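You operate a simulated robot arm through the tools that you are given. There is no shell and no other tool. Be economical: measure what you need, move in short steps, check, and stop when the job is done.

You are at the controls of a simulated robot arm. One attempt, no reset.

TASK
Make room on the hall counter top for the white reel. At the end: the teal dauber stands where the blue balled socks (marked "COTTON") stood; the purple chalk holder from the hall counter top is on the mending end of the counter; the white reel stands where the purple chalk holder stood; the blue balled socks is on the white blue-handled tray; whatever was shut is shut again. Leave all else as you found it, and nothing knocked over.

It is judged by the outcome, as a careful person would: the job done as asked, and still so three seconds after it is handed in. It fails if anything else is knocked over, pushed out of place, dropped, spilled or broken.

THE ROBOT
A 6-joint arm with a two-finger parallel gripper, fixed in place. Base frame: the origin is at the foot of the arm, x ahead of it, y to its left, z up; the work surface is at about z = 900. Readings come in mm, degrees, newtons and seconds.
With the tool pointing down near the work surface it reaches from about 360 to 760 mm from the base axis. Its first joint turns from -66.0 to 66.0 degrees. Payload 2.45 kg.
The tool frame sits at the grasp point between the pads (the TCP): z along the fingers, y along the line on which they close. The tips reach 24 mm beyond it. The gripper opens to 68 mm. The fingers are 17 mm wide and 10 mm thick; the gripper's body (40 by 70 mm) begins 41 mm behind the TCP.
Orientation is that of the tool frame in the base frame, as a unit quaternion [x, y, z, w]. With the fingers straight down and closing along the base's y, the tool's x points along the base's -x, its y along +y and its z along -z.

THE INTERFACE
- The arm moves only by the tool step_arm. Its argument "series" is a list of rows, each an object (a shift or turn left out is 0, a gripper value left out holds the last) with "hand": the closure in counts, from 0 (fully open) to 255 (shut); "slide": the shift along the tool's x, y, z in mm, a list of three; "turn": the turn, a rotation vector about the tool's x, y, z in degrees, a list of three. In form: [{"hand": hand, "slide": [dx, dy, dz], "turn": [wx, wy, wz]}, ...]. A call has 1 to 20 rows; each row shifts and turns the commanded pose from where the row before left it, along the tool's axes as they then stand. A row lasts 0.2 s, in which the tool goes at most 50 mm and 8.6 degrees; a call with a longer step from one row to the next is refused whole, and so is a gripper value outside its range. Where a pose cannot be reached the arm comes as near as it can. A force on the tool above 40 N (or 10 N above the force at the start of the call, whichever is more), or a blocked arm, ends the call early, and 0.2 s more pass. The fingers move at their own pace (about 108 mm/s each) and stop on an object; they squeeze with about 29 N. The grip force told is the motor's: it shows also when the fingers shut on nothing. Time passes only in rows, and 0.2 s behind the last, so rows that do not move let the fingers close. The reply holds the time, the measured pose of the TCP, the force on the tool along the base axes, the opening and the grip force, in the units named above and with some noise, and new pictures: "views" is both (left out), scene, wrist or none.
- Cameras (640 x 400 px; columns grow to the right, rows downward): "scene" is fixed at [172.7, 427.8, 1435.9]; the picture's right is [-0.60, -0.80, 0.00], its down [-0.64, 0.47, -0.61] and it looks along [0.49, -0.36, -0.79] (base axes); focal length 225 px, centre (320, 200). "wrist" rides on the gripper at [84, 11, -75] in the tool frame; the picture's right is [-0.13, 0.99, 0.00], its down [-0.60, -0.08, -0.79] and it looks along [-0.79, -0.10, 0.61] (tool axes); focal length 251 px, centre (320, 200). There is no depth. A picture from a camera that has moved, and an enlarged one, comes with that camera's place and axes in the base frame and with its lens. The place of the scene camera against the robot may be out by one fixed shift of up to 12 mm in any direction.
- enlarge(camera, box): a new picture of the part [left, top, right, bottom] of that camera's present view, enlarged. The clock stands still meanwhile.
- finish_job(): hands the job in; it is judged then, once.

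Go step by step. Nothing tells you positions but the pictures and the camera data: compare them with the known pose of the tool, close in by small moves and look again before you grip or let go. The budget is 120 turns and 200 pictures, counting those below and the enlarged ones. Unless the task says otherwise, let go and move clear before handing in, and close with one line.

The tools are called after ">>>" by a JSON object that holds its "fn" and its "kwargs". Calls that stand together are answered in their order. step_arm: Moves the arm, as the interface text tells. Its arguments: {"type":"object","properties":{"series":{"type":"array"},"views":{"type":"string","enum":["both","scene","wrist","none"]}},"required":["series"]} The other tools are called the same way: enlarge (camera, box) takes an enlarged picture of a part of a camera's view; finish_job () hands the job in.

At the start:

```text
t: 0.0
tcp_pos: [400.8, 172.4, 1195.3]
tool_rot: [0.0, 1.0, -0.001, 0.0]
wrist_force: [0.2, -0.2, 0.6]
opening: 67.9
gripper_force: 0.0
```

scene: 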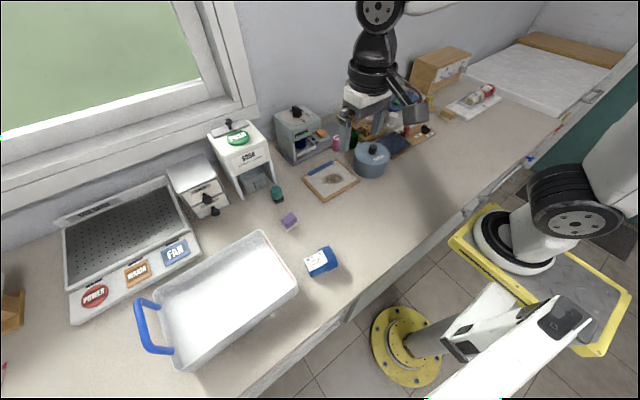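
wrist: 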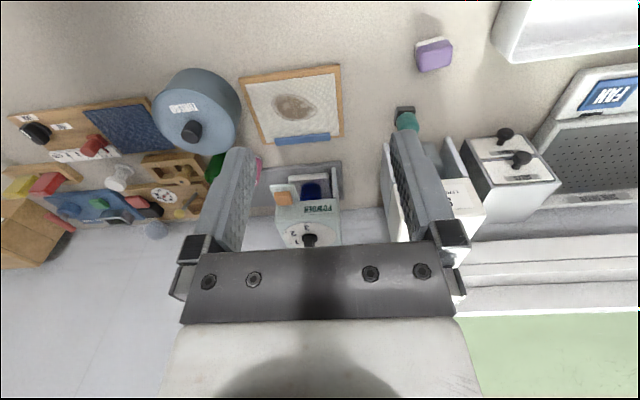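

I see the counter with a tray, blue socks, a purple block, a teal item and several dispensers and boxes. I'll take enlarged pictures to identify each item.

>>> {"fn": "enlarge", "kwargs": {"camera": "scene", "box": [160, 90, 360, 290]}}

>>> {"fn": "enlarge", "kwargs": {"camera": "scene", "box": [320, 40, 520, 190]}}

>>> {"fn": "enlarge", "kwargs": {"camera": "wrist", "box": [0, 60, 240, 280]}}

>>> {"fn": "enlarge", "kwargs": {"camera": "wrist", "box": [230, 20, 580, 260]}}

>>> {"fn": "enlarge", "kwargs": {"camera": "scene", "box": [0, 170, 320, 400]}}

>>> {"fn": "enlarge", "kwargs": {"camera": "scene", "box": [400, 0, 640, 200]}}

```text
2.00 times, centred on (260, 190) of scene
camera zoom: at [172.7, 427.8, 1435.9], right [-0.6, -0.8, 0.0], down [-0.64, 0.47, -0.61], along [0.49, -0.36, -0.79], focal length 450 px, centre (440, 220)
```

zoom: 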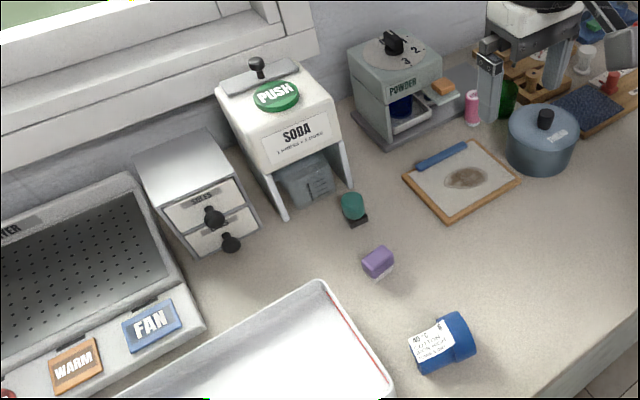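

```text
2.67 times, centred on (420, 115) of scene
camera zoom: at [172.7, 427.8, 1435.9], right [-0.6, -0.8, 0.0], down [-0.64, 0.47, -0.61], along [0.49, -0.36, -0.79], focal length 600 px, centre (53, 427)
```

zoom: 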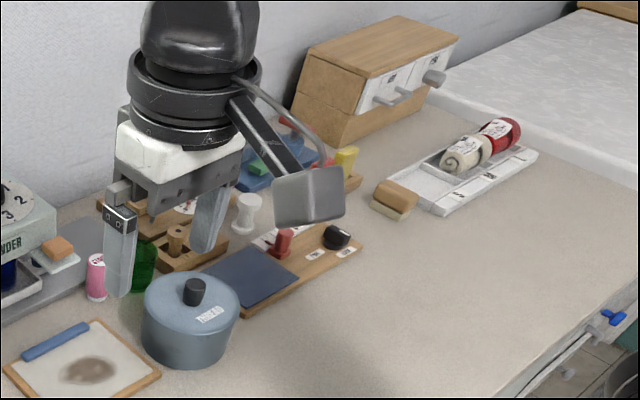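

```text
1.82 times, centred on (120, 170) of wrist
camera zoom: at [316.7, 182.0, 1272.0], right [0.13, 0.99, 0.0], down [0.6, -0.08, 0.79], along [0.79, -0.1, -0.61], focal length 457 px, centre (684, 254)
```

zoom: 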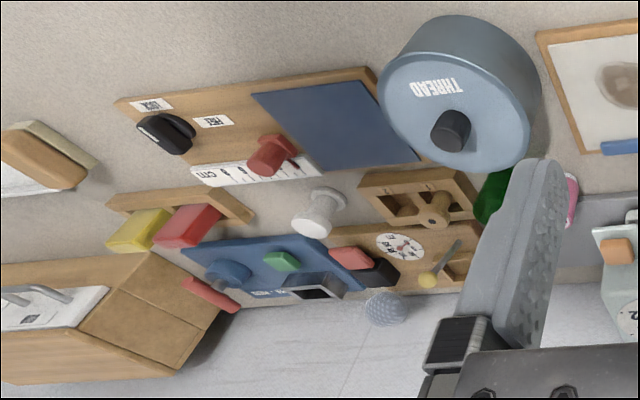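

```text
1.67 times, centred on (405, 140) of wrist
camera zoom: at [316.7, 182.0, 1272.0], right [0.13, 0.99, 0.0], down [0.6, -0.08, 0.79], along [0.79, -0.1, -0.61], focal length 419 px, centre (178, 300)
```

zoom: 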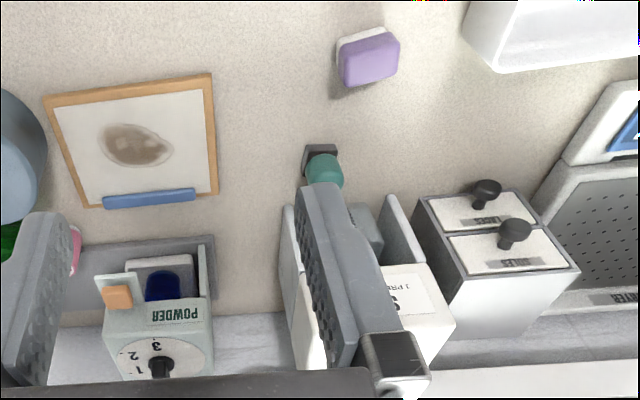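

```text
1.74 times, centred on (160, 285) of scene
camera zoom: at [172.7, 427.8, 1435.9], right [-0.6, -0.8, 0.0], down [-0.64, 0.47, -0.61], along [0.49, -0.36, -0.79], focal length 392 px, centre (598, 52)
```

zoom: 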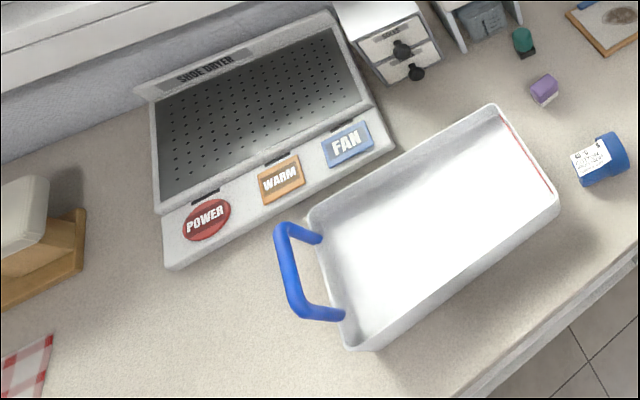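

```text
2.00 times, centred on (520, 100) of scene
camera zoom: at [172.7, 427.8, 1435.9], right [-0.6, -0.8, 0.0], down [-0.64, 0.47, -0.61], along [0.49, -0.36, -0.79], focal length 450 px, centre (-80, 400)
```

zoom: 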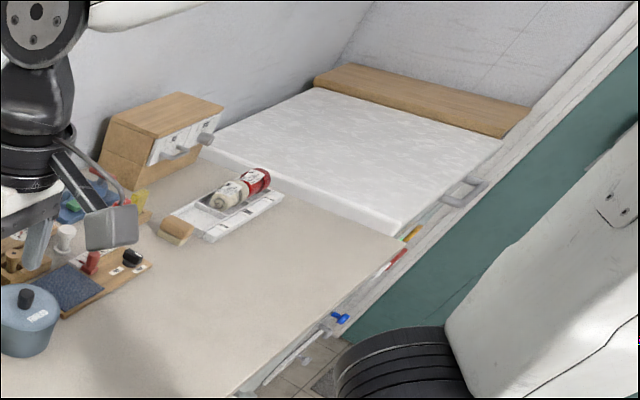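

The white thing near the mending bits may be the reel. I'll move over there, high up, to look at it closely.

>>> {"fn": "step_arm", "kwargs": {"series": [{"slide": [0, -45, 0]}, {"slide": [0, -45, 0]}, {"slide": [0, -45, 0]}, {"slide": [0, -45, 0]}, {"slide": [0, -45, 0]}, {"slide": [0, -45, 0]}, {"slide": [0, -45, 0]}, {"slide": [0, -45, 0]}, {"slide": [0, 0, 0]}], "views": "both"}}

```text
t: 2.0
tcp_pos: [397.2, -188.5, 1198.8]
tool_rot: [0.0, 1.0, 0.0, 0.0]
wrist_force: [0.1, 0.5, 0.3]
opening: 67.8
gripper_force: 0.0
camera wrist: at [314.8, -179.2, 1273.9], right [0.13, 0.99, 0.0], down [0.6, -0.08, 0.79], along [0.79, -0.1, -0.61], focal length 251 px, centre (320, 200)
```

scene: 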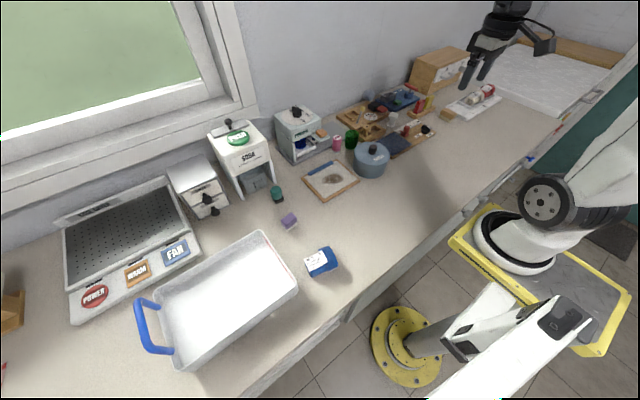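
wrist: 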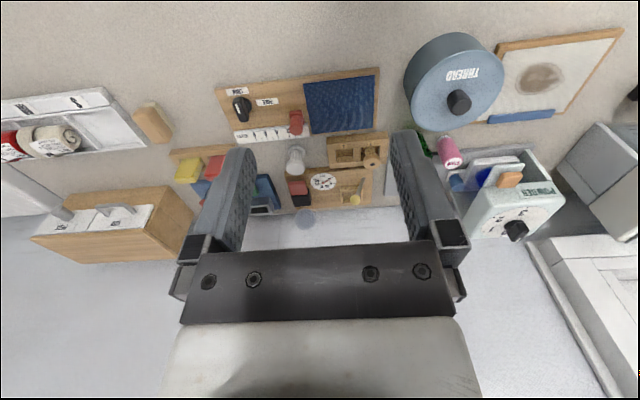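

>>> {"fn": "enlarge", "kwargs": {"camera": "wrist", "box": [150, 50, 450, 230]}}

>>> {"fn": "enlarge", "kwargs": {"camera": "scene", "box": [320, 65, 450, 165]}}

>>> {"fn": "enlarge", "kwargs": {"camera": "wrist", "box": [0, 60, 220, 260]}}

>>> {"fn": "enlarge", "kwargs": {"camera": "wrist", "box": [390, 20, 640, 250]}}

```text
2.13 times, centred on (300, 140) of wrist
camera zoom: at [314.8, -179.2, 1273.9], right [0.13, 0.99, 0.0], down [0.6, -0.08, 0.79], along [0.79, -0.1, -0.61], focal length 536 px, centre (363, 328)
```

zoom: 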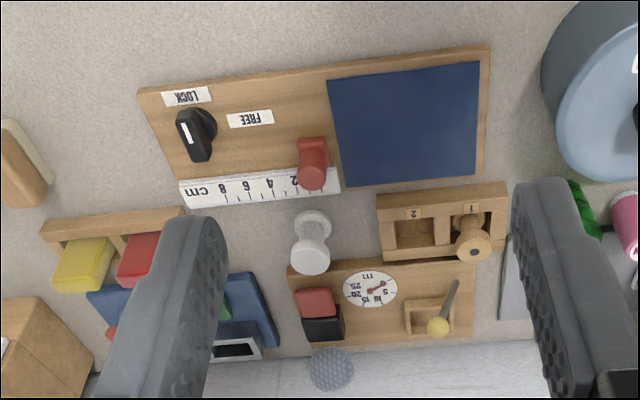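

```text
4.00 times, centred on (385, 115) of scene
camera zoom: at [172.7, 427.7, 1435.9], right [-0.6, -0.8, 0.0], down [-0.64, 0.47, -0.61], along [0.49, -0.36, -0.79], focal length 901 px, centre (60, 540)
```

zoom: 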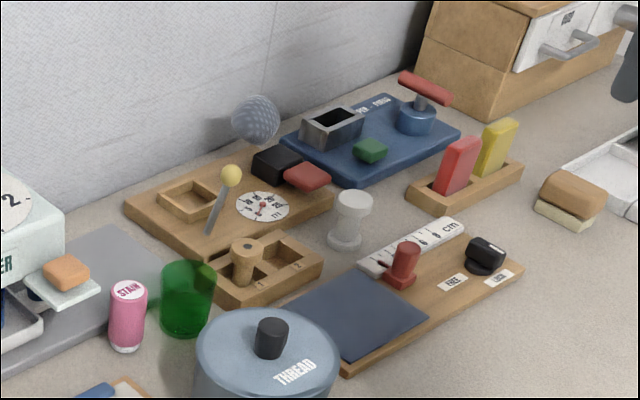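

```text
2.00 times, centred on (110, 160) of wrist
camera zoom: at [314.8, -179.2, 1273.9], right [0.13, 0.99, 0.0], down [0.6, -0.08, 0.79], along [0.79, -0.1, -0.61], focal length 503 px, centre (740, 280)
```

zoom: 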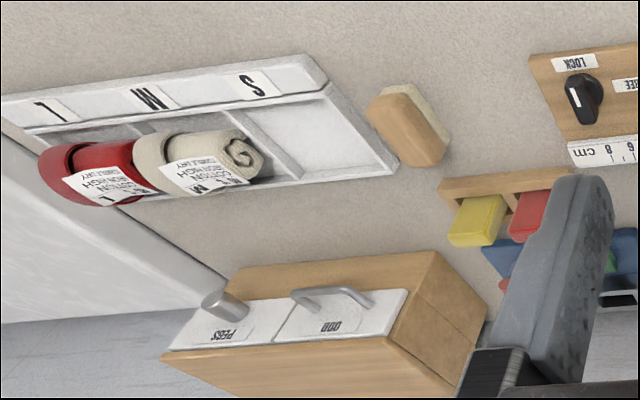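

```text
1.74 times, centred on (515, 135) of wrist
camera zoom: at [314.8, -179.2, 1273.9], right [0.13, 0.99, 0.0], down [0.6, -0.08, 0.79], along [0.79, -0.1, -0.61], focal length 437 px, centre (-19, 313)
```

zoom: 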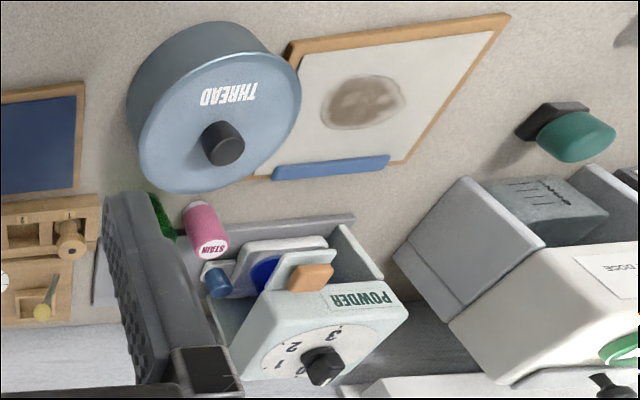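

The white waisted item could be the reel or something else, such as a sand timer. I'll get closer to it.

>>> {"fn": "step_arm", "kwargs": {"series": [{"slide": [-20, -25, 35]}, {"slide": [-20, -25, 35]}, {"slide": [-20, -25, 35]}, {"slide": [-20, -25, 35]}, {"slide": [0, 0, 0]}], "views": "wrist"}}

>>> {"fn": "enlarge", "kwargs": {"camera": "wrist", "box": [220, 60, 420, 220]}}

```text
t: 3.2
tcp_pos: [480.4, -290.4, 1055.1]
tool_rot: [0.0, 1.0, 0.0, 0.001]
wrist_force: [-0.4, 0.0, 1.3]
opening: 67.7
gripper_force: 0.2
camera wrist: at [396.3, -280.3, 1131.1], right [0.13, 0.99, 0.0], down [0.6, -0.08, 0.79], along [0.79, -0.1, -0.61], focal length 251 px, centre (320, 200)
```

wrist: 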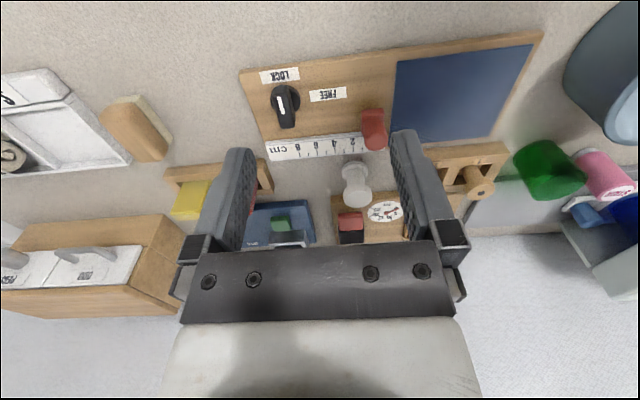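

```text
2.50 times, centred on (320, 140) of wrist
camera zoom: at [396.3, -280.3, 1131.1], right [0.13, 0.99, 0.0], down [0.6, -0.08, 0.79], along [0.79, -0.1, -0.61], focal length 629 px, centre (320, 350)
```

zoom: 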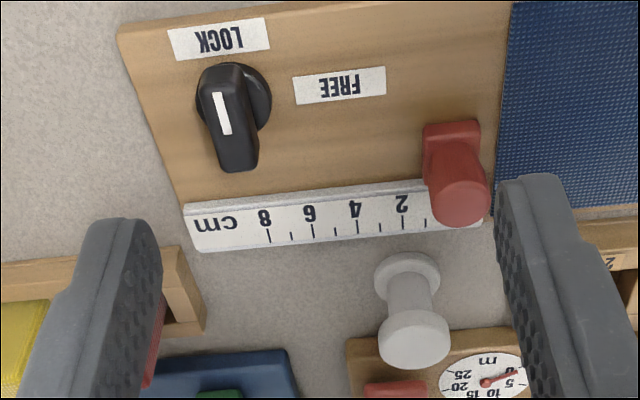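

It is a white reel with two flanges, standing at about (645, -280) in the mending area. Next I go over to look at the socks, chalk holder and dauber.

>>> {"fn": "step_arm", "kwargs": {"series": [{"slide": [0, 0, -45]}, {"slide": [0, 20, -45]}, {"slide": [9, 48, 0]}, {"slide": [9, 48, 0]}, {"slide": [9, 48, 0]}, {"slide": [9, 48, 0]}, {"slide": [9, 48, 0]}, {"slide": [9, 48, 0]}, {"slide": [9, 48, 0]}, {"slide": [9, 48, 0]}, {"slide": [9, 48, 0]}, {"slide": [9, 48, 0]}, {"slide": [9, 48, 0]}, {"turn": [0, 0, -8]}, {"turn": [0, 0, -8]}, {"turn": [0, 0, -8]}, {"turn": [0, 0, -8]}, {"turn": [0, 0, -8]}, {}], "views": "both"}}

```text
t: 7.2
tcp_pos: [381.6, 260.4, 1146.2]
tool_rot: [-0.342, 0.94, 0.0, 0.0]
wrist_force: [0.8, 0.6, 0.3]
opening: 68.1
gripper_force: 0.1
camera wrist: at [310.4, 213.3, 1222.2], right [-0.54, 0.84, 0.0], down [0.51, 0.33, 0.79], along [0.67, 0.43, -0.61], focal length 251 px, centre (320, 200)
```

scene: 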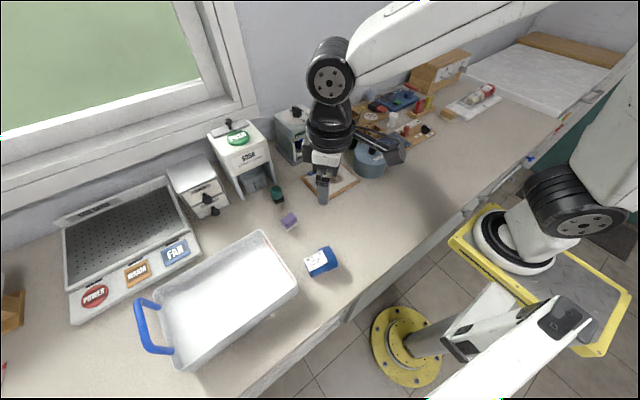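
wrist: 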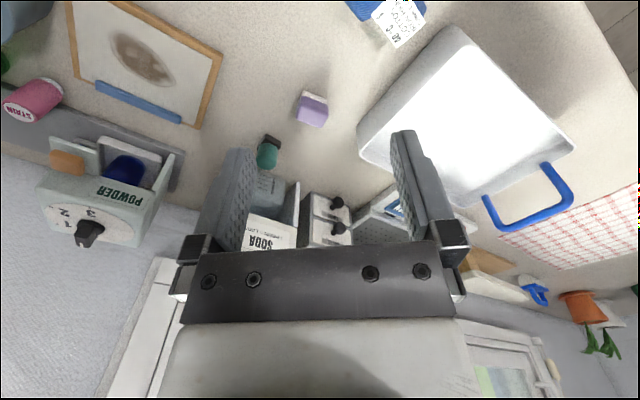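

The chalk holder is at about (485, 307) and the dauber at about (591, 286). Next I look at the socks near (345, 312).

>>> {"fn": "step_arm", "kwargs": {"series": [{"slide": [22, 20, 22]}, {"slide": [22, 21, 22]}, {"slide": [22, 21, 22]}, {}], "views": "wrist"}}

>>> {"fn": "enlarge", "kwargs": {"camera": "wrist", "box": [220, 20, 420, 180]}}

```text
t: 8.2
tcp_pos: [290.5, 263.2, 1078.4]
tool_rot: [-0.342, 0.94, 0.0, 0.001]
wrist_force: [0.8, -0.5, -0.5]
opening: 68.1
gripper_force: 0.1
camera wrist: at [220.4, 216.5, 1154.9], right [-0.54, 0.84, 0.0], down [0.51, 0.33, 0.79], along [0.67, 0.43, -0.61], focal length 251 px, centre (320, 200)
```

wrist: 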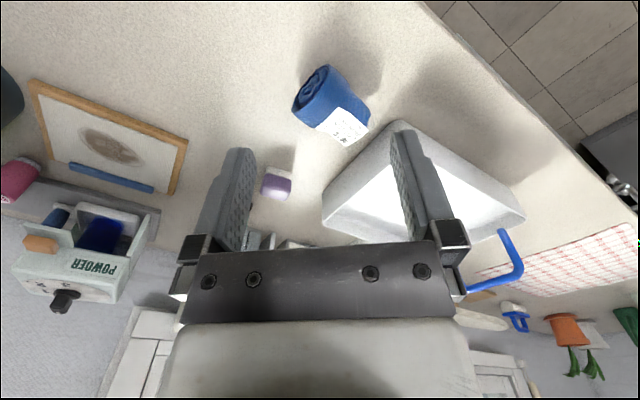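

```text
2.50 times, centred on (320, 100) of wrist
camera zoom: at [220.4, 216.5, 1154.9], right [-0.54, 0.84, 0.0], down [0.51, 0.33, 0.79], along [0.67, 0.43, -0.61], focal length 629 px, centre (320, 450)
```

zoom: 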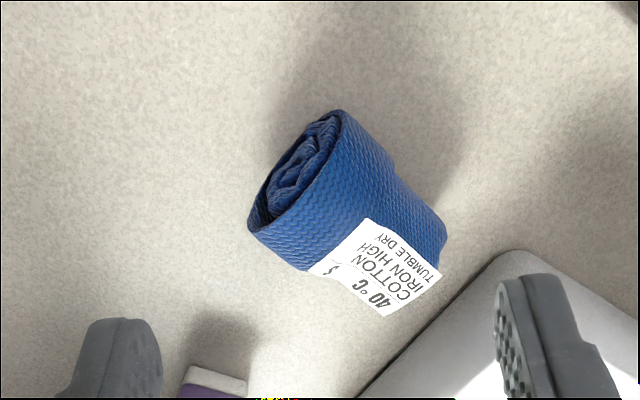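

>>> {"fn": "enlarge", "kwargs": {"camera": "scene", "box": [270, 225, 370, 290]}}

```text
6.15 times, centred on (320, 258) of scene
camera zoom: at [172.7, 427.8, 1435.9], right [-0.6, -0.8, 0.0], down [-0.64, 0.47, -0.61], along [0.49, -0.36, -0.79], focal length 1386 px, centre (320, -154)
```

zoom: 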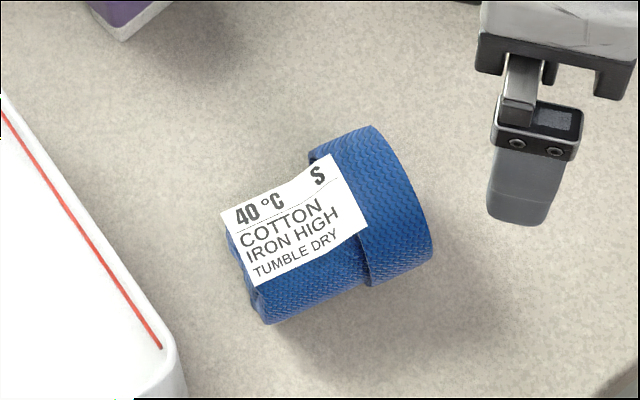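

The socks roll has its axis about 10° off the base y, and the narrow half is centred near (340, 313). I move above it and turn so the fingers close across the roll.

>>> {"fn": "step_arm", "kwargs": {"series": [{"slide": [-35, 3, 19]}, {"slide": [-35, 3.5, 19]}, {"turn": [0, 0, -8]}, {"turn": [0, 0, -8]}, {"turn": [0, 0, -8]}, {"turn": [0, 0, -8]}, {"turn": [0, 0, -7.5]}, {}], "views": "both"}}

```text
t: 10.0
tcp_pos: [340.3, 316.3, 1042.9]
tool_rot: [-0.64, 0.768, -0.001, 0.0]
wrist_force: [0.1, -0.1, -0.3]
opening: 68.1
gripper_force: 0.1
camera wrist: at [315.4, 233.9, 1118.3], right [-0.95, 0.31, 0.0], down [0.19, 0.58, 0.79], along [0.24, 0.76, -0.61], focal length 251 px, centre (320, 200)
```

scene: 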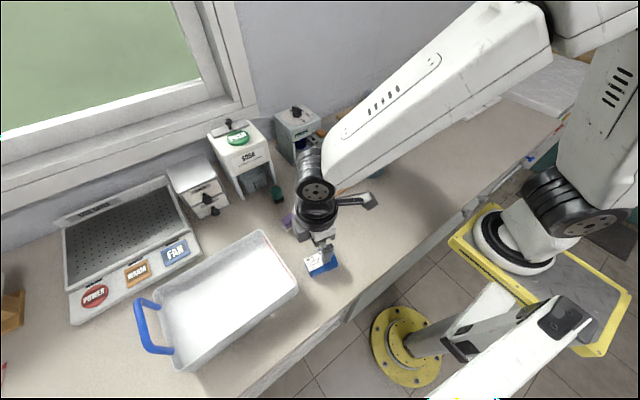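
wrist: 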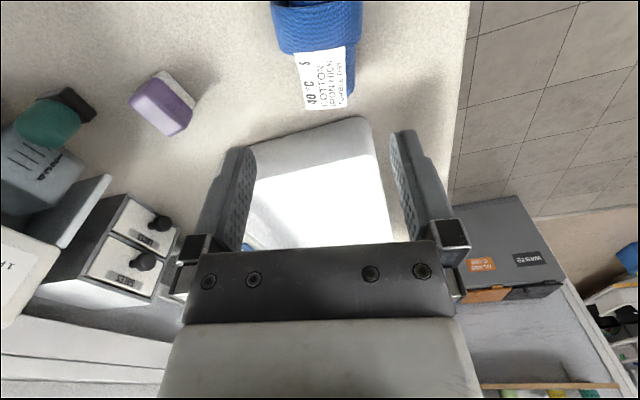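

The socks are centred between the fingers. I shift 4 mm along the roll, go down to z≈929 and grip.

>>> {"fn": "step_arm", "kwargs": {"series": [{"slide": [-4, -1, 40]}, {"slide": [0, 0, 40]}, {"slide": [0, 0, 20]}, {"slide": [0, 0, 13]}, {}, {}], "views": "wrist"}}

```text
t: 11.4
tcp_pos: [340.9, 318.8, 928.2]
tool_rot: [-0.64, 0.769, 0.0, 0.0]
wrist_force: [0.1, 0.5, -0.5]
opening: 67.8
gripper_force: 0.1
camera wrist: at [316.5, 236.7, 1004.6], right [-0.95, 0.31, 0.0], down [0.19, 0.58, 0.79], along [0.24, 0.75, -0.61], focal length 251 px, centre (320, 200)
```

wrist: 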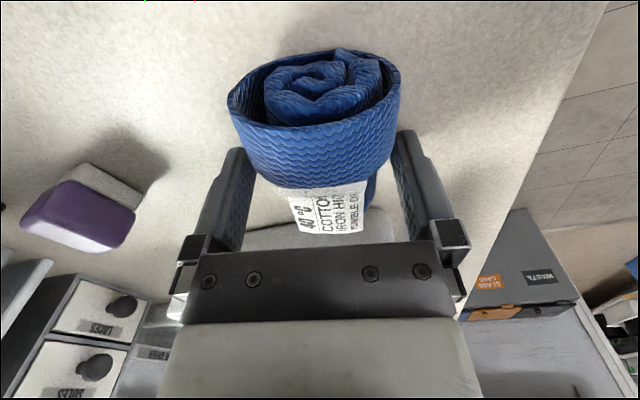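

>>> {"fn": "step_arm", "kwargs": {"series": [{"hand": 255}, {}, {}, {}], "views": "wrist"}}

```text
t: 12.4
tcp_pos: [341.9, 318.0, 928.8]
tool_rot: [-0.639, 0.769, -0.001, -0.001]
wrist_force: [0.3, 0.2, 0.1]
opening: 50.3
gripper_force: 28.9
camera wrist: at [316.5, 236.6, 1004.7], right [-0.95, 0.31, 0.0], down [0.19, 0.58, 0.79], along [0.24, 0.75, -0.61], focal length 251 px, centre (320, 200)
```

wrist: 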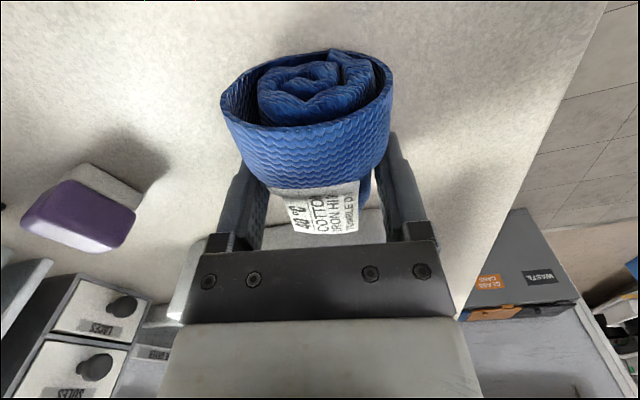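

The grip holds at 50 mm opening. I lift and carry the socks over the tray.

>>> {"fn": "step_arm", "kwargs": {"series": [{"slide": [0, 0, -30]}, {"slide": [0, 0, -40]}, {"slide": [0, 0, -40]}, {"slide": [-31, -9, 0]}, {"slide": [-31, -9, 0]}, {"slide": [-31, -9, 0]}, {"slide": [-31, -9, 0]}, {"slide": [-31, -9, 0]}, {}], "views": "both"}}

```text
t: 14.4
tcp_pos: [413.9, 464.1, 1038.3]
tool_rot: [-0.639, 0.769, 0.0, 0.0]
wrist_force: [0.4, 0.5, -0.4]
opening: 50.3
gripper_force: 29.0
camera wrist: at [388.2, 382.7, 1114.5], right [-0.95, 0.31, 0.0], down [0.19, 0.58, 0.79], along [0.24, 0.75, -0.61], focal length 251 px, centre (320, 200)
```

scene: 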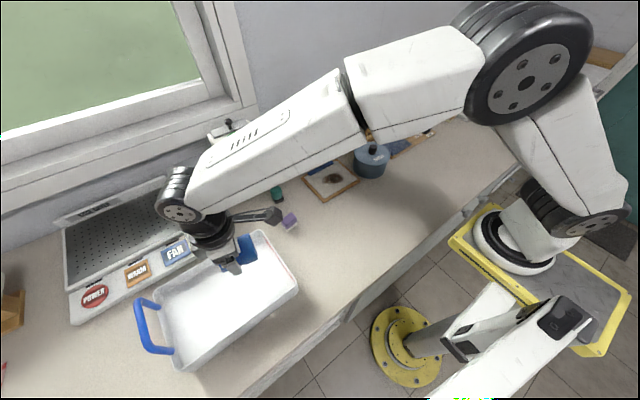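
wrist: 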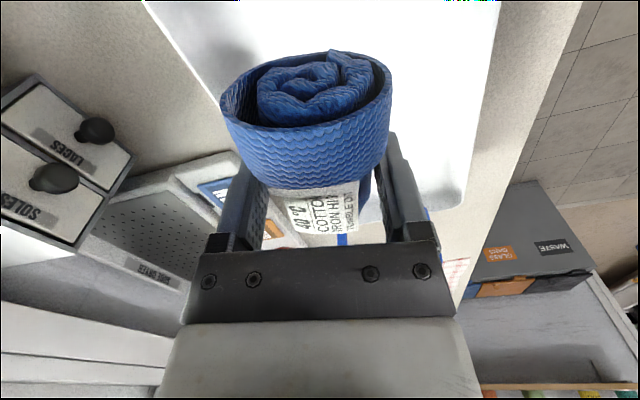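

The socks are over the tray interior. I centre them a bit more and lower towards the tray floor.

>>> {"fn": "step_arm", "kwargs": {"series": [{"slide": [0, 10, 30]}, {"slide": [0, 0, 35]}, {"slide": [0, 0, 25]}, {"slide": [0, 0, 6]}, {}], "views": "both"}}

```text
t: 15.2
tcp_pos: [407.3, 466.7, 961.8]
tool_rot: [-0.639, 0.769, 0.002, 0.004]
wrist_force: [-0.2, 0.1, 6.1]
opening: 50.2
gripper_force: 29.0
stopped in row 3: the force on the tool passed its limit (the readings are from after the stop); the commanded pose is now the measured one
camera wrist: at [381.2, 385.3, 1038.2], right [-0.95, 0.31, 0.0], down [0.18, 0.57, 0.8], along [0.25, 0.76, -0.6], focal length 251 px, centre (320, 200)
```

scene: 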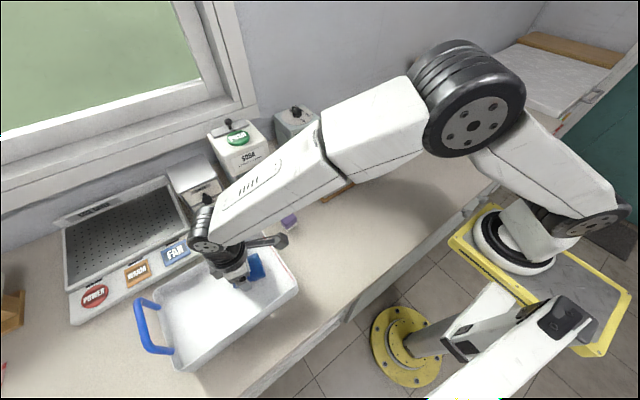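
wrist: 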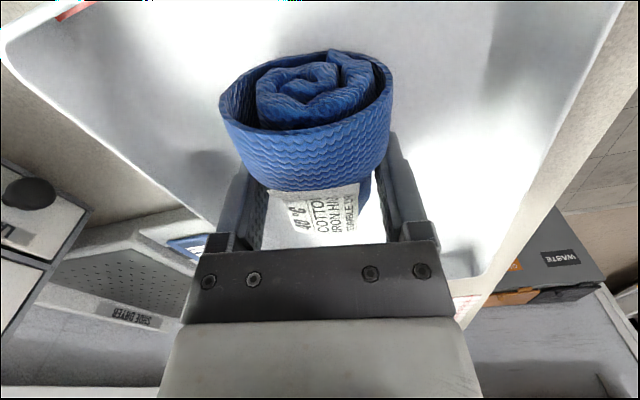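

>>> {"fn": "enlarge", "kwargs": {"camera": "scene", "box": [190, 210, 310, 310]}}

>>> {"fn": "enlarge", "kwargs": {"camera": "wrist", "box": [160, 30, 480, 270]}}

```text
4.00 times, centred on (250, 260) of scene
camera zoom: at [172.6, 427.7, 1435.9], right [-0.6, -0.8, 0.0], down [-0.64, 0.47, -0.61], along [0.49, -0.36, -0.79], focal length 901 px, centre (600, -40)
```

zoom: 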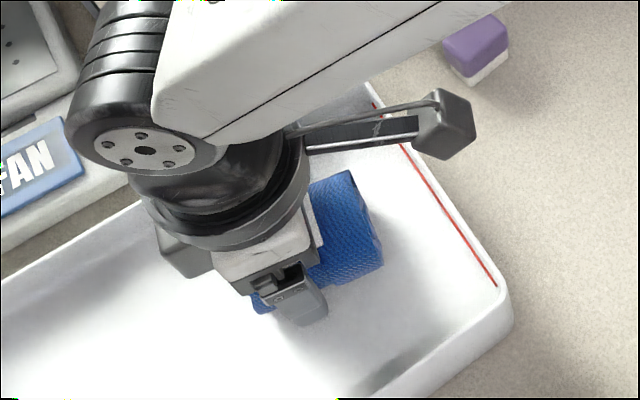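

```text
1.67 times, centred on (320, 150) of wrist
camera zoom: at [381.2, 385.3, 1038.2], right [-0.95, 0.31, 0.0], down [0.18, 0.57, 0.8], along [0.25, 0.76, -0.6], focal length 419 px, centre (320, 283)
```

zoom: 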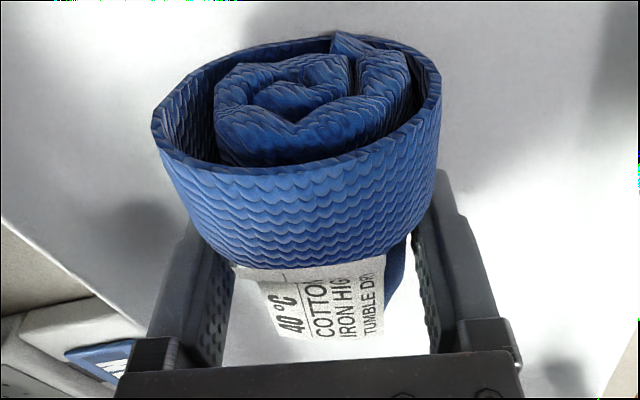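

It stopped with an upward push, so the socks seem to rest on a raised tray floor. I'll nudge it gently to confirm.

>>> {"fn": "step_arm", "kwargs": {"series": [{"slide": [0, 0, 1]}, {"slide": [0, 0, 1]}, {}], "views": "none"}}

```text
t: 16.0
tcp_pos: [407.2, 467.7, 962.4]
tool_rot: [-0.639, 0.769, 0.002, 0.006]
wrist_force: [-2.0, -3.0, 28.4]
opening: 50.2
gripper_force: 28.6
```

>>> {"fn": "step_arm", "kwargs": {"series": [{"slide": [0, 0, -2]}, {}, {"hand": 200}, {"hand": 150}, {"hand": 90}, {"hand": 40}, {"hand": 0}, {}], "views": "wrist"}}

```text
t: 17.8
tcp_pos: [406.6, 467.1, 961.6]
tool_rot: [-0.64, 0.769, 0.001, 0.002]
wrist_force: [-0.2, -0.2, -0.5]
opening: 68.1
gripper_force: 0.1
camera wrist: at [380.9, 384.8, 1037.0], right [-0.95, 0.31, 0.0], down [0.19, 0.58, 0.8], along [0.25, 0.76, -0.61], focal length 251 px, centre (320, 200)
```

wrist: 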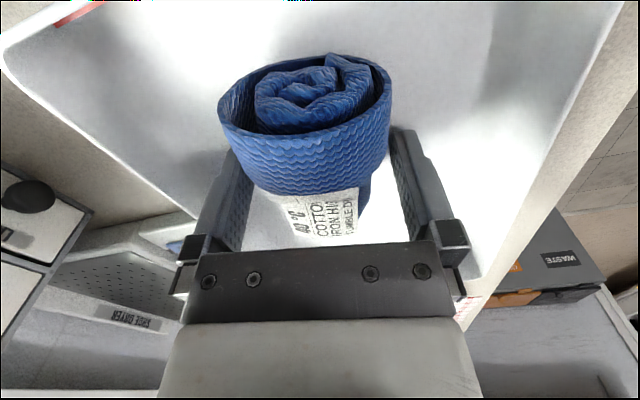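

Released. I lift clear and go to view the dauber.

>>> {"fn": "step_arm", "kwargs": {"series": [{"slide": [0, 0, -30]}, {"slide": [0, 0, -45]}, {"slide": [0, 0, -45]}, {"slide": [32.4, -23.5, 0]}, {"slide": [32.4, -23.5, 0]}, {"slide": [32.4, -23.5, 0]}, {"slide": [32.4, -23.5, 0]}, {"slide": [32.4, -23.5, 0]}, {"slide": [32.4, -23.5, 0]}, {"turn": [0, 0, 7.6]}, {"turn": [0, 0, 7.6]}, {"turn": [0, 0, 7.6]}, {"turn": [0, 0, 7.6]}, {"turn": [0, 0, 7.6]}, {"turn": [0, 0, 7.6]}, {"turn": [0, 0, 7.6]}, {}], "views": "both"}}

>>> {"fn": "enlarge", "kwargs": {"camera": "wrist", "box": [220, 50, 420, 210]}}

>>> {"fn": "enlarge", "kwargs": {"camera": "scene", "box": [230, 160, 330, 240]}}

```text
t: 21.4
tcp_pos: [509.9, 250.3, 1080.8]
tool_rot: [-0.227, 0.974, 0.002, 0.002]
wrist_force: [-0.2, 0.2, 1.3]
opening: 67.9
gripper_force: 0.0
camera wrist: at [429.2, 221.2, 1156.8], right [-0.32, 0.95, 0.0], down [0.57, 0.19, 0.8], along [0.75, 0.26, -0.61], focal length 251 px, centre (320, 200)
```

scene: 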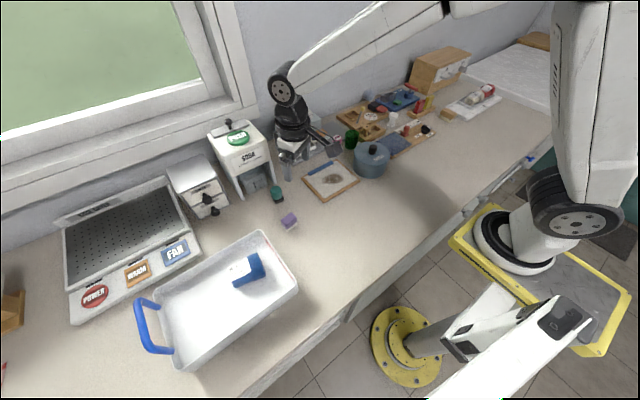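
wrist: 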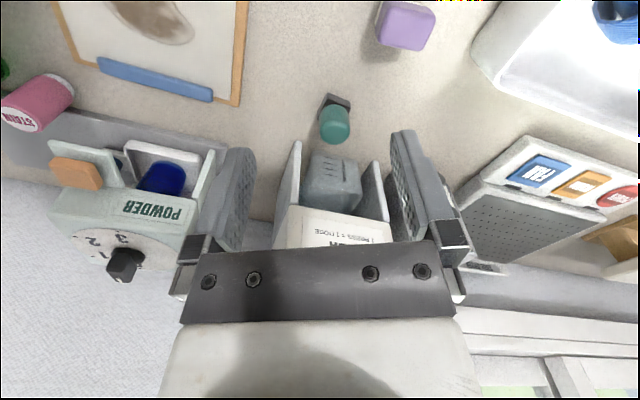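

```text
2.50 times, centred on (320, 130) of wrist
camera zoom: at [429.2, 221.2, 1156.8], right [-0.32, 0.95, 0.0], down [0.57, 0.19, 0.8], along [0.75, 0.26, -0.61], focal length 629 px, centre (320, 375)
```

zoom: 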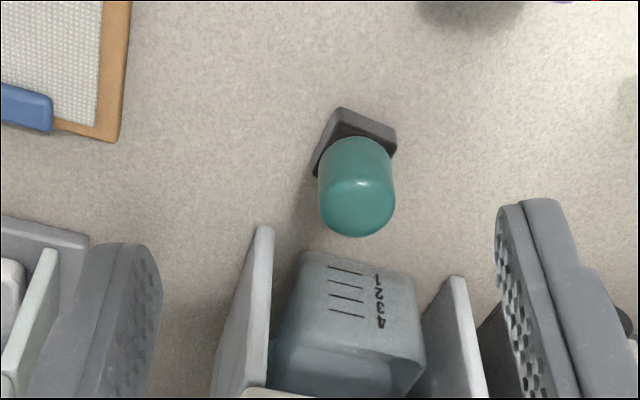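

```text
5.00 times, centred on (280, 200) of scene
camera zoom: at [172.7, 427.8, 1435.9], right [-0.6, -0.8, 0.0], down [-0.64, 0.47, -0.61], along [0.49, -0.36, -0.79], focal length 1126 px, centre (520, 200)
```

zoom: 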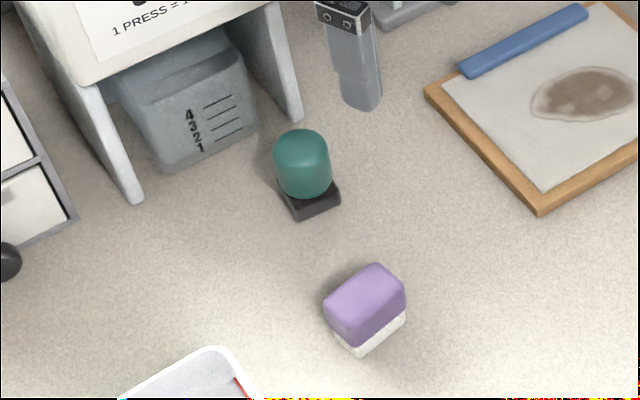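

The dauber stands at about (574, 288), with its base aligned to the axes. I turn to yaw 0 and move above it.

>>> {"fn": "step_arm", "kwargs": {"series": [{"turn": [0, 0, 6.55]}, {"turn": [0, 0, 6.55]}, {"turn": [0, 0, 6.55]}, {"turn": [0, 0, 6.55]}, {"slide": [-22, 13, 27]}, {"slide": [-21, 13, 27]}, {"slide": [-21, 12, 27]}, {}], "views": "both"}}

>>> {"fn": "enlarge", "kwargs": {"camera": "wrist", "box": [220, 50, 420, 210]}}

```text
t: 23.2
tcp_pos: [573.8, 289.1, 1000.5]
tool_rot: [-0.001, 1.0, 0.003, 0.002]
wrist_force: [-0.7, 0.6, 0.3]
opening: 68.1
gripper_force: 0.0
camera wrist: at [489.2, 297.6, 1076.1], right [0.13, 0.99, 0.01], down [0.6, -0.08, 0.79], along [0.79, -0.1, -0.61], focal length 251 px, centre (320, 200)
```

scene: 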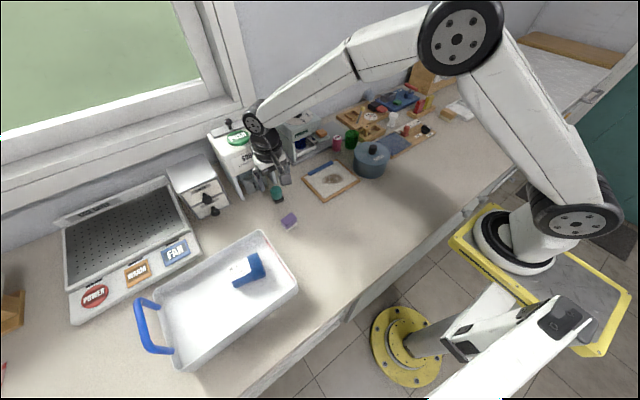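
wrist: 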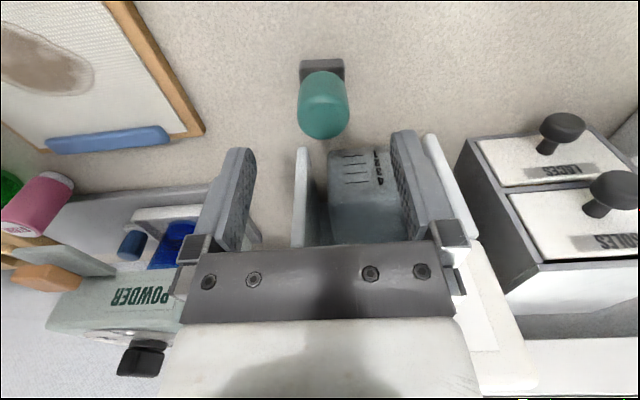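

```text
2.50 times, centred on (320, 130) of wrist
camera zoom: at [489.2, 297.6, 1076.1], right [0.13, 0.99, 0.01], down [0.6, -0.08, 0.79], along [0.79, -0.1, -0.61], focal length 629 px, centre (320, 375)
```

zoom: 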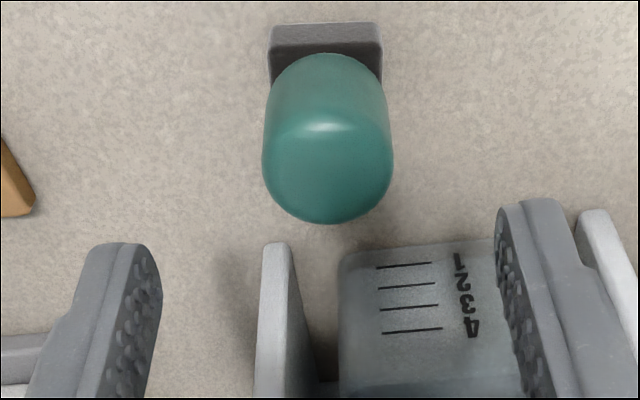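

The dauber is well aligned. I go down to z≈936 and look before gripping.

>>> {"fn": "step_arm", "kwargs": {"series": [{"slide": [-1.5, 1.5, 25]}, {"slide": [0, 0, 25]}, {"slide": [0, 0, 14]}, {}], "views": "wrist"}}

```text
t: 24.2
tcp_pos: [574.3, 290.0, 936.4]
tool_rot: [-0.001, 1.0, 0.002, 0.002]
wrist_force: [-0.2, -0.1, 0.6]
opening: 68.0
gripper_force: 0.0
camera wrist: at [491.3, 299.2, 1011.5], right [0.13, 0.99, 0.01], down [0.6, -0.08, 0.79], along [0.79, -0.1, -0.61], focal length 251 px, centre (320, 200)
```

wrist: 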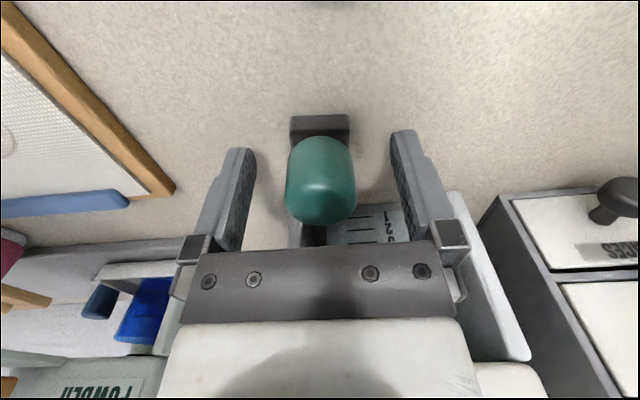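

>>> {"fn": "step_arm", "kwargs": {"series": [{"hand": 255}, {}, {}, {}], "views": "wrist"}}

```text
t: 25.2
tcp_pos: [574.2, 290.1, 935.8]
tool_rot: [-0.001, 1.0, 0.002, 0.001]
wrist_force: [-0.8, -0.1, 0.5]
opening: 30.9
gripper_force: 28.4
camera wrist: at [491.3, 299.2, 1011.7], right [0.13, 0.99, 0.01], down [0.6, -0.08, 0.79], along [0.79, -0.1, -0.61], focal length 251 px, centre (320, 200)
```

wrist: 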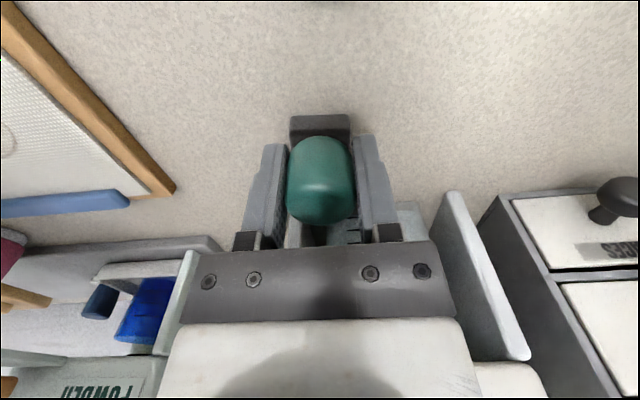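

Gripped at 31 mm opening. I lift it and carry it to the socks' old spot at (337, 306).

>>> {"fn": "step_arm", "kwargs": {"series": [{"slide": [0, 0, -30]}, {"slide": [0, 0, -40]}, {"slide": [0, 0, -35]}, {"slide": [40, 2.7, 0]}, {"slide": [40, 2.7, 0]}, {"slide": [40, 2.7, 0]}, {"slide": [40, 2.7, 0]}, {"slide": [40, 2.7, 0]}, {"slide": [37, 2.7, 0]}, {"slide": [0, 0, 30]}, {}], "views": "both"}}

```text
t: 27.6
tcp_pos: [337.1, 307.1, 1011.9]
tool_rot: [-0.002, 1.0, 0.002, 0.001]
wrist_force: [0.1, 0.9, -1.1]
opening: 30.8
gripper_force: 28.9
camera wrist: at [253.2, 316.0, 1087.7], right [0.13, 0.99, 0.01], down [0.6, -0.08, 0.79], along [0.79, -0.1, -0.61], focal length 251 px, centre (320, 200)
```

scene: 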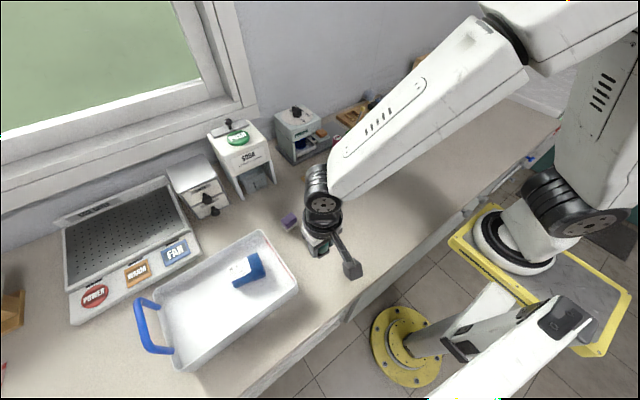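
wrist: 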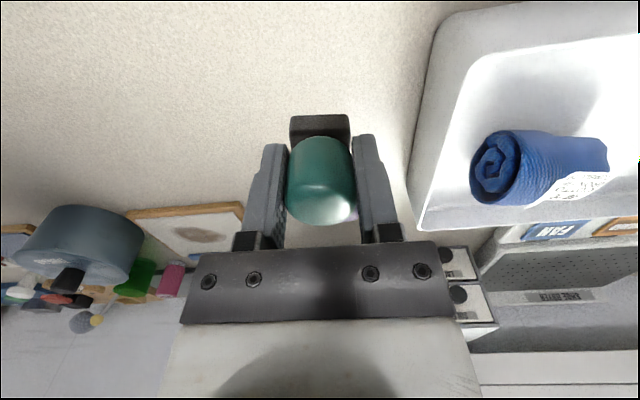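

>>> {"fn": "step_arm", "kwargs": {"series": [{"slide": [0, 0, 30]}, {"slide": [0, 0, 25]}, {"slide": [0, 0, 12]}, {"slide": [0, 0, 5]}, {"slide": [0, 0, 3]}, {}], "views": "wrist"}}

```text
t: 29.0
tcp_pos: [336.9, 307.1, 935.7]
tool_rot: [0.0, 1.0, 0.003, 0.002]
wrist_force: [-1.8, -1.4, 5.9]
opening: 31.1
gripper_force: 28.9
camera wrist: at [254.4, 315.4, 1011.5], right [0.13, 0.99, 0.01], down [0.6, -0.08, 0.79], along [0.79, -0.1, -0.61], focal length 251 px, centre (320, 200)
```

wrist: 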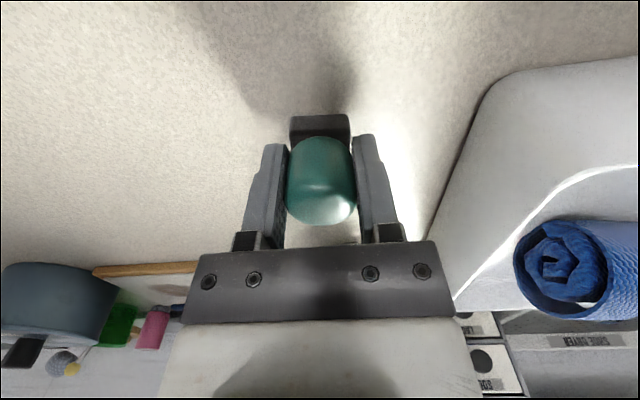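

Touching down lightly. I release, lift and go to view the chalk holder.

>>> {"fn": "step_arm", "kwargs": {"series": [{"hand": 200}, {"hand": 140}, {"hand": 70}, {"hand": 0}, {}, {"slide": [0, 0, -30]}, {"slide": [0, 0, -45]}, {"slide": [0, 0, -40]}, {"slide": [-41, -2, 0]}, {"slide": [-41, -2, 0]}, {}], "views": "both"}}

>>> {"fn": "enlarge", "kwargs": {"camera": "wrist", "box": [220, 50, 420, 210]}}

>>> {"fn": "enlarge", "kwargs": {"camera": "scene", "box": [250, 190, 370, 290]}}

```text
t: 31.4
tcp_pos: [420.1, 301.7, 1047.3]
tool_rot: [-0.001, 1.0, 0.003, 0.001]
wrist_force: [0.3, -0.1, -0.2]
opening: 67.9
gripper_force: 0.1
camera wrist: at [336.6, 311.1, 1123.2], right [0.13, 0.99, 0.01], down [0.6, -0.08, 0.79], along [0.79, -0.1, -0.61], focal length 251 px, centre (320, 200)
```

scene: 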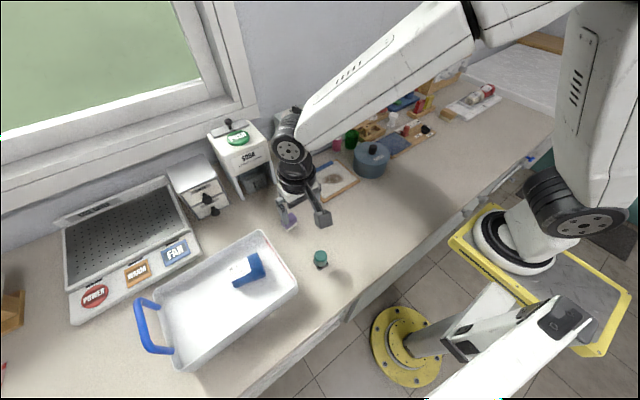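
wrist: 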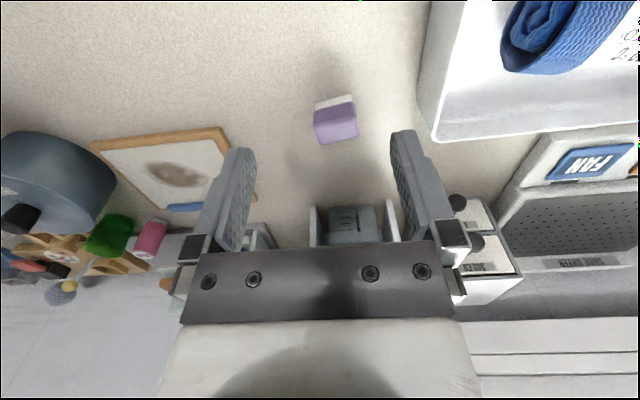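

```text
2.50 times, centred on (320, 130) of wrist
camera zoom: at [336.6, 311.1, 1123.2], right [0.13, 0.99, 0.01], down [0.6, -0.08, 0.79], along [0.79, -0.1, -0.61], focal length 629 px, centre (320, 375)
```

zoom: 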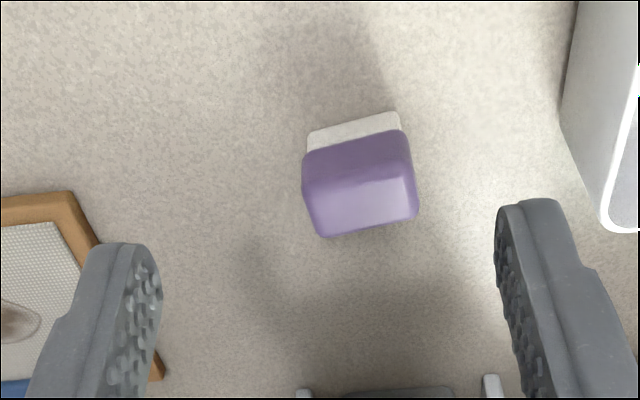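

```text
4.00 times, centred on (310, 240) of scene
camera zoom: at [172.8, 427.7, 1435.9], right [-0.6, -0.8, 0.0], down [-0.64, 0.47, -0.61], along [0.49, -0.36, -0.79], focal length 901 px, centre (360, 40)
```

zoom: 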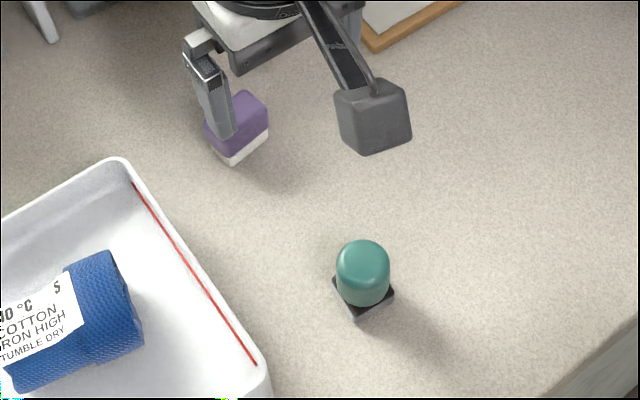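

The dauber stands upright where the socks were. The chalk holder is at about (483, 308), turned about 11°, so I line up above it.

>>> {"fn": "step_arm", "kwargs": {"series": [{"slide": [-32, 3, 25]}, {"slide": [-31, 3, 25]}, {"turn": [0, 0, -5.5]}, {"turn": [0, 0, -5.5]}, {}], "views": "wrist"}}

>>> {"fn": "enlarge", "kwargs": {"camera": "wrist", "box": [220, 50, 420, 210]}}

```text
t: 32.6
tcp_pos: [482.6, 307.6, 1000.7]
tool_rot: [-0.097, 0.995, 0.002, 0.002]
wrist_force: [0.0, 0.2, -0.4]
opening: 67.8
gripper_force: 0.1
camera wrist: at [398.9, 300.7, 1076.4], right [-0.07, 1.0, 0.0], down [0.61, 0.04, 0.8], along [0.79, 0.05, -0.61], focal length 251 px, centre (320, 200)
```

wrist: 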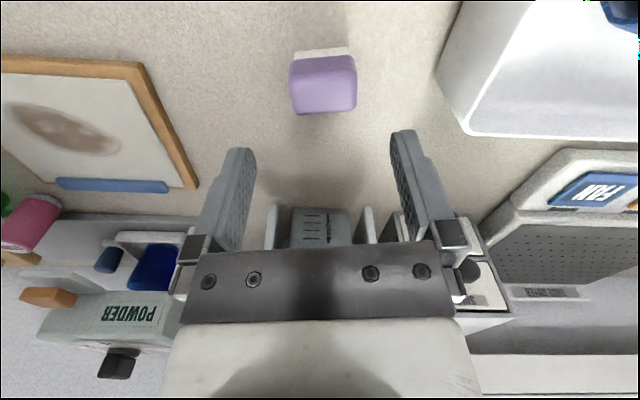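

```text
2.50 times, centred on (320, 130) of wrist
camera zoom: at [398.9, 300.7, 1076.4], right [-0.07, 1.0, 0.0], down [0.61, 0.04, 0.8], along [0.79, 0.05, -0.61], focal length 629 px, centre (320, 375)
```

zoom: 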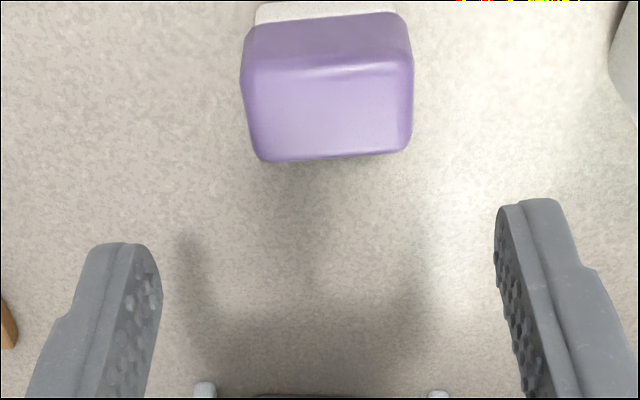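

>>> {"fn": "step_arm", "kwargs": {"series": [{"slide": [0, 2, 25], "turn": [0, 0, -3.5]}, {"slide": [0, 0, 30]}, {"slide": [0, 0, 16]}, {}], "views": "wrist"}}

```text
t: 33.6
tcp_pos: [483.1, 312.0, 931.5]
tool_rot: [-0.128, 0.992, 0.001, 0.002]
wrist_force: [0.0, -0.1, -0.1]
opening: 68.3
gripper_force: 0.0
camera wrist: at [399.5, 299.3, 1005.9], right [-0.12, 0.99, 0.0], down [0.6, 0.07, 0.8], along [0.79, 0.1, -0.61], focal length 251 px, centre (320, 200)
```

wrist: 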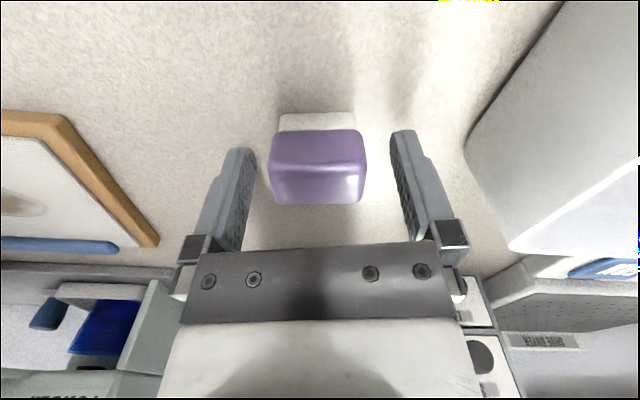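

>>> {"fn": "step_arm", "kwargs": {"series": [{"slide": [0, 0, 1.5]}, {"hand": 255}, {}, {}, {}], "views": "wrist"}}

```text
t: 34.8
tcp_pos: [483.3, 312.9, 929.0]
tool_rot: [-0.127, 0.992, 0.003, 0.002]
wrist_force: [-0.2, -0.1, 0.1]
opening: 40.5
gripper_force: 28.5
camera wrist: at [399.1, 299.2, 1004.6], right [-0.12, 0.99, 0.0], down [0.6, 0.07, 0.8], along [0.79, 0.1, -0.61], focal length 251 px, centre (320, 200)
```

wrist: 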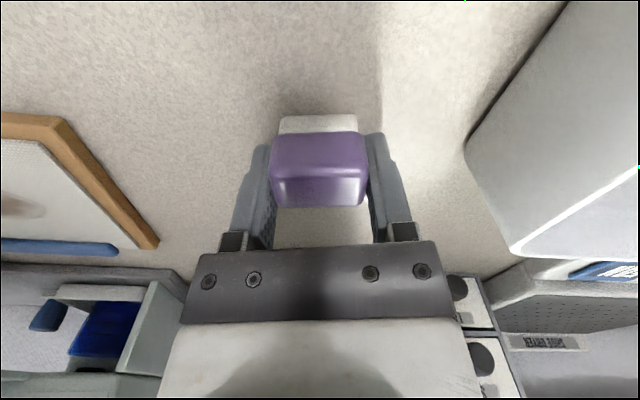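

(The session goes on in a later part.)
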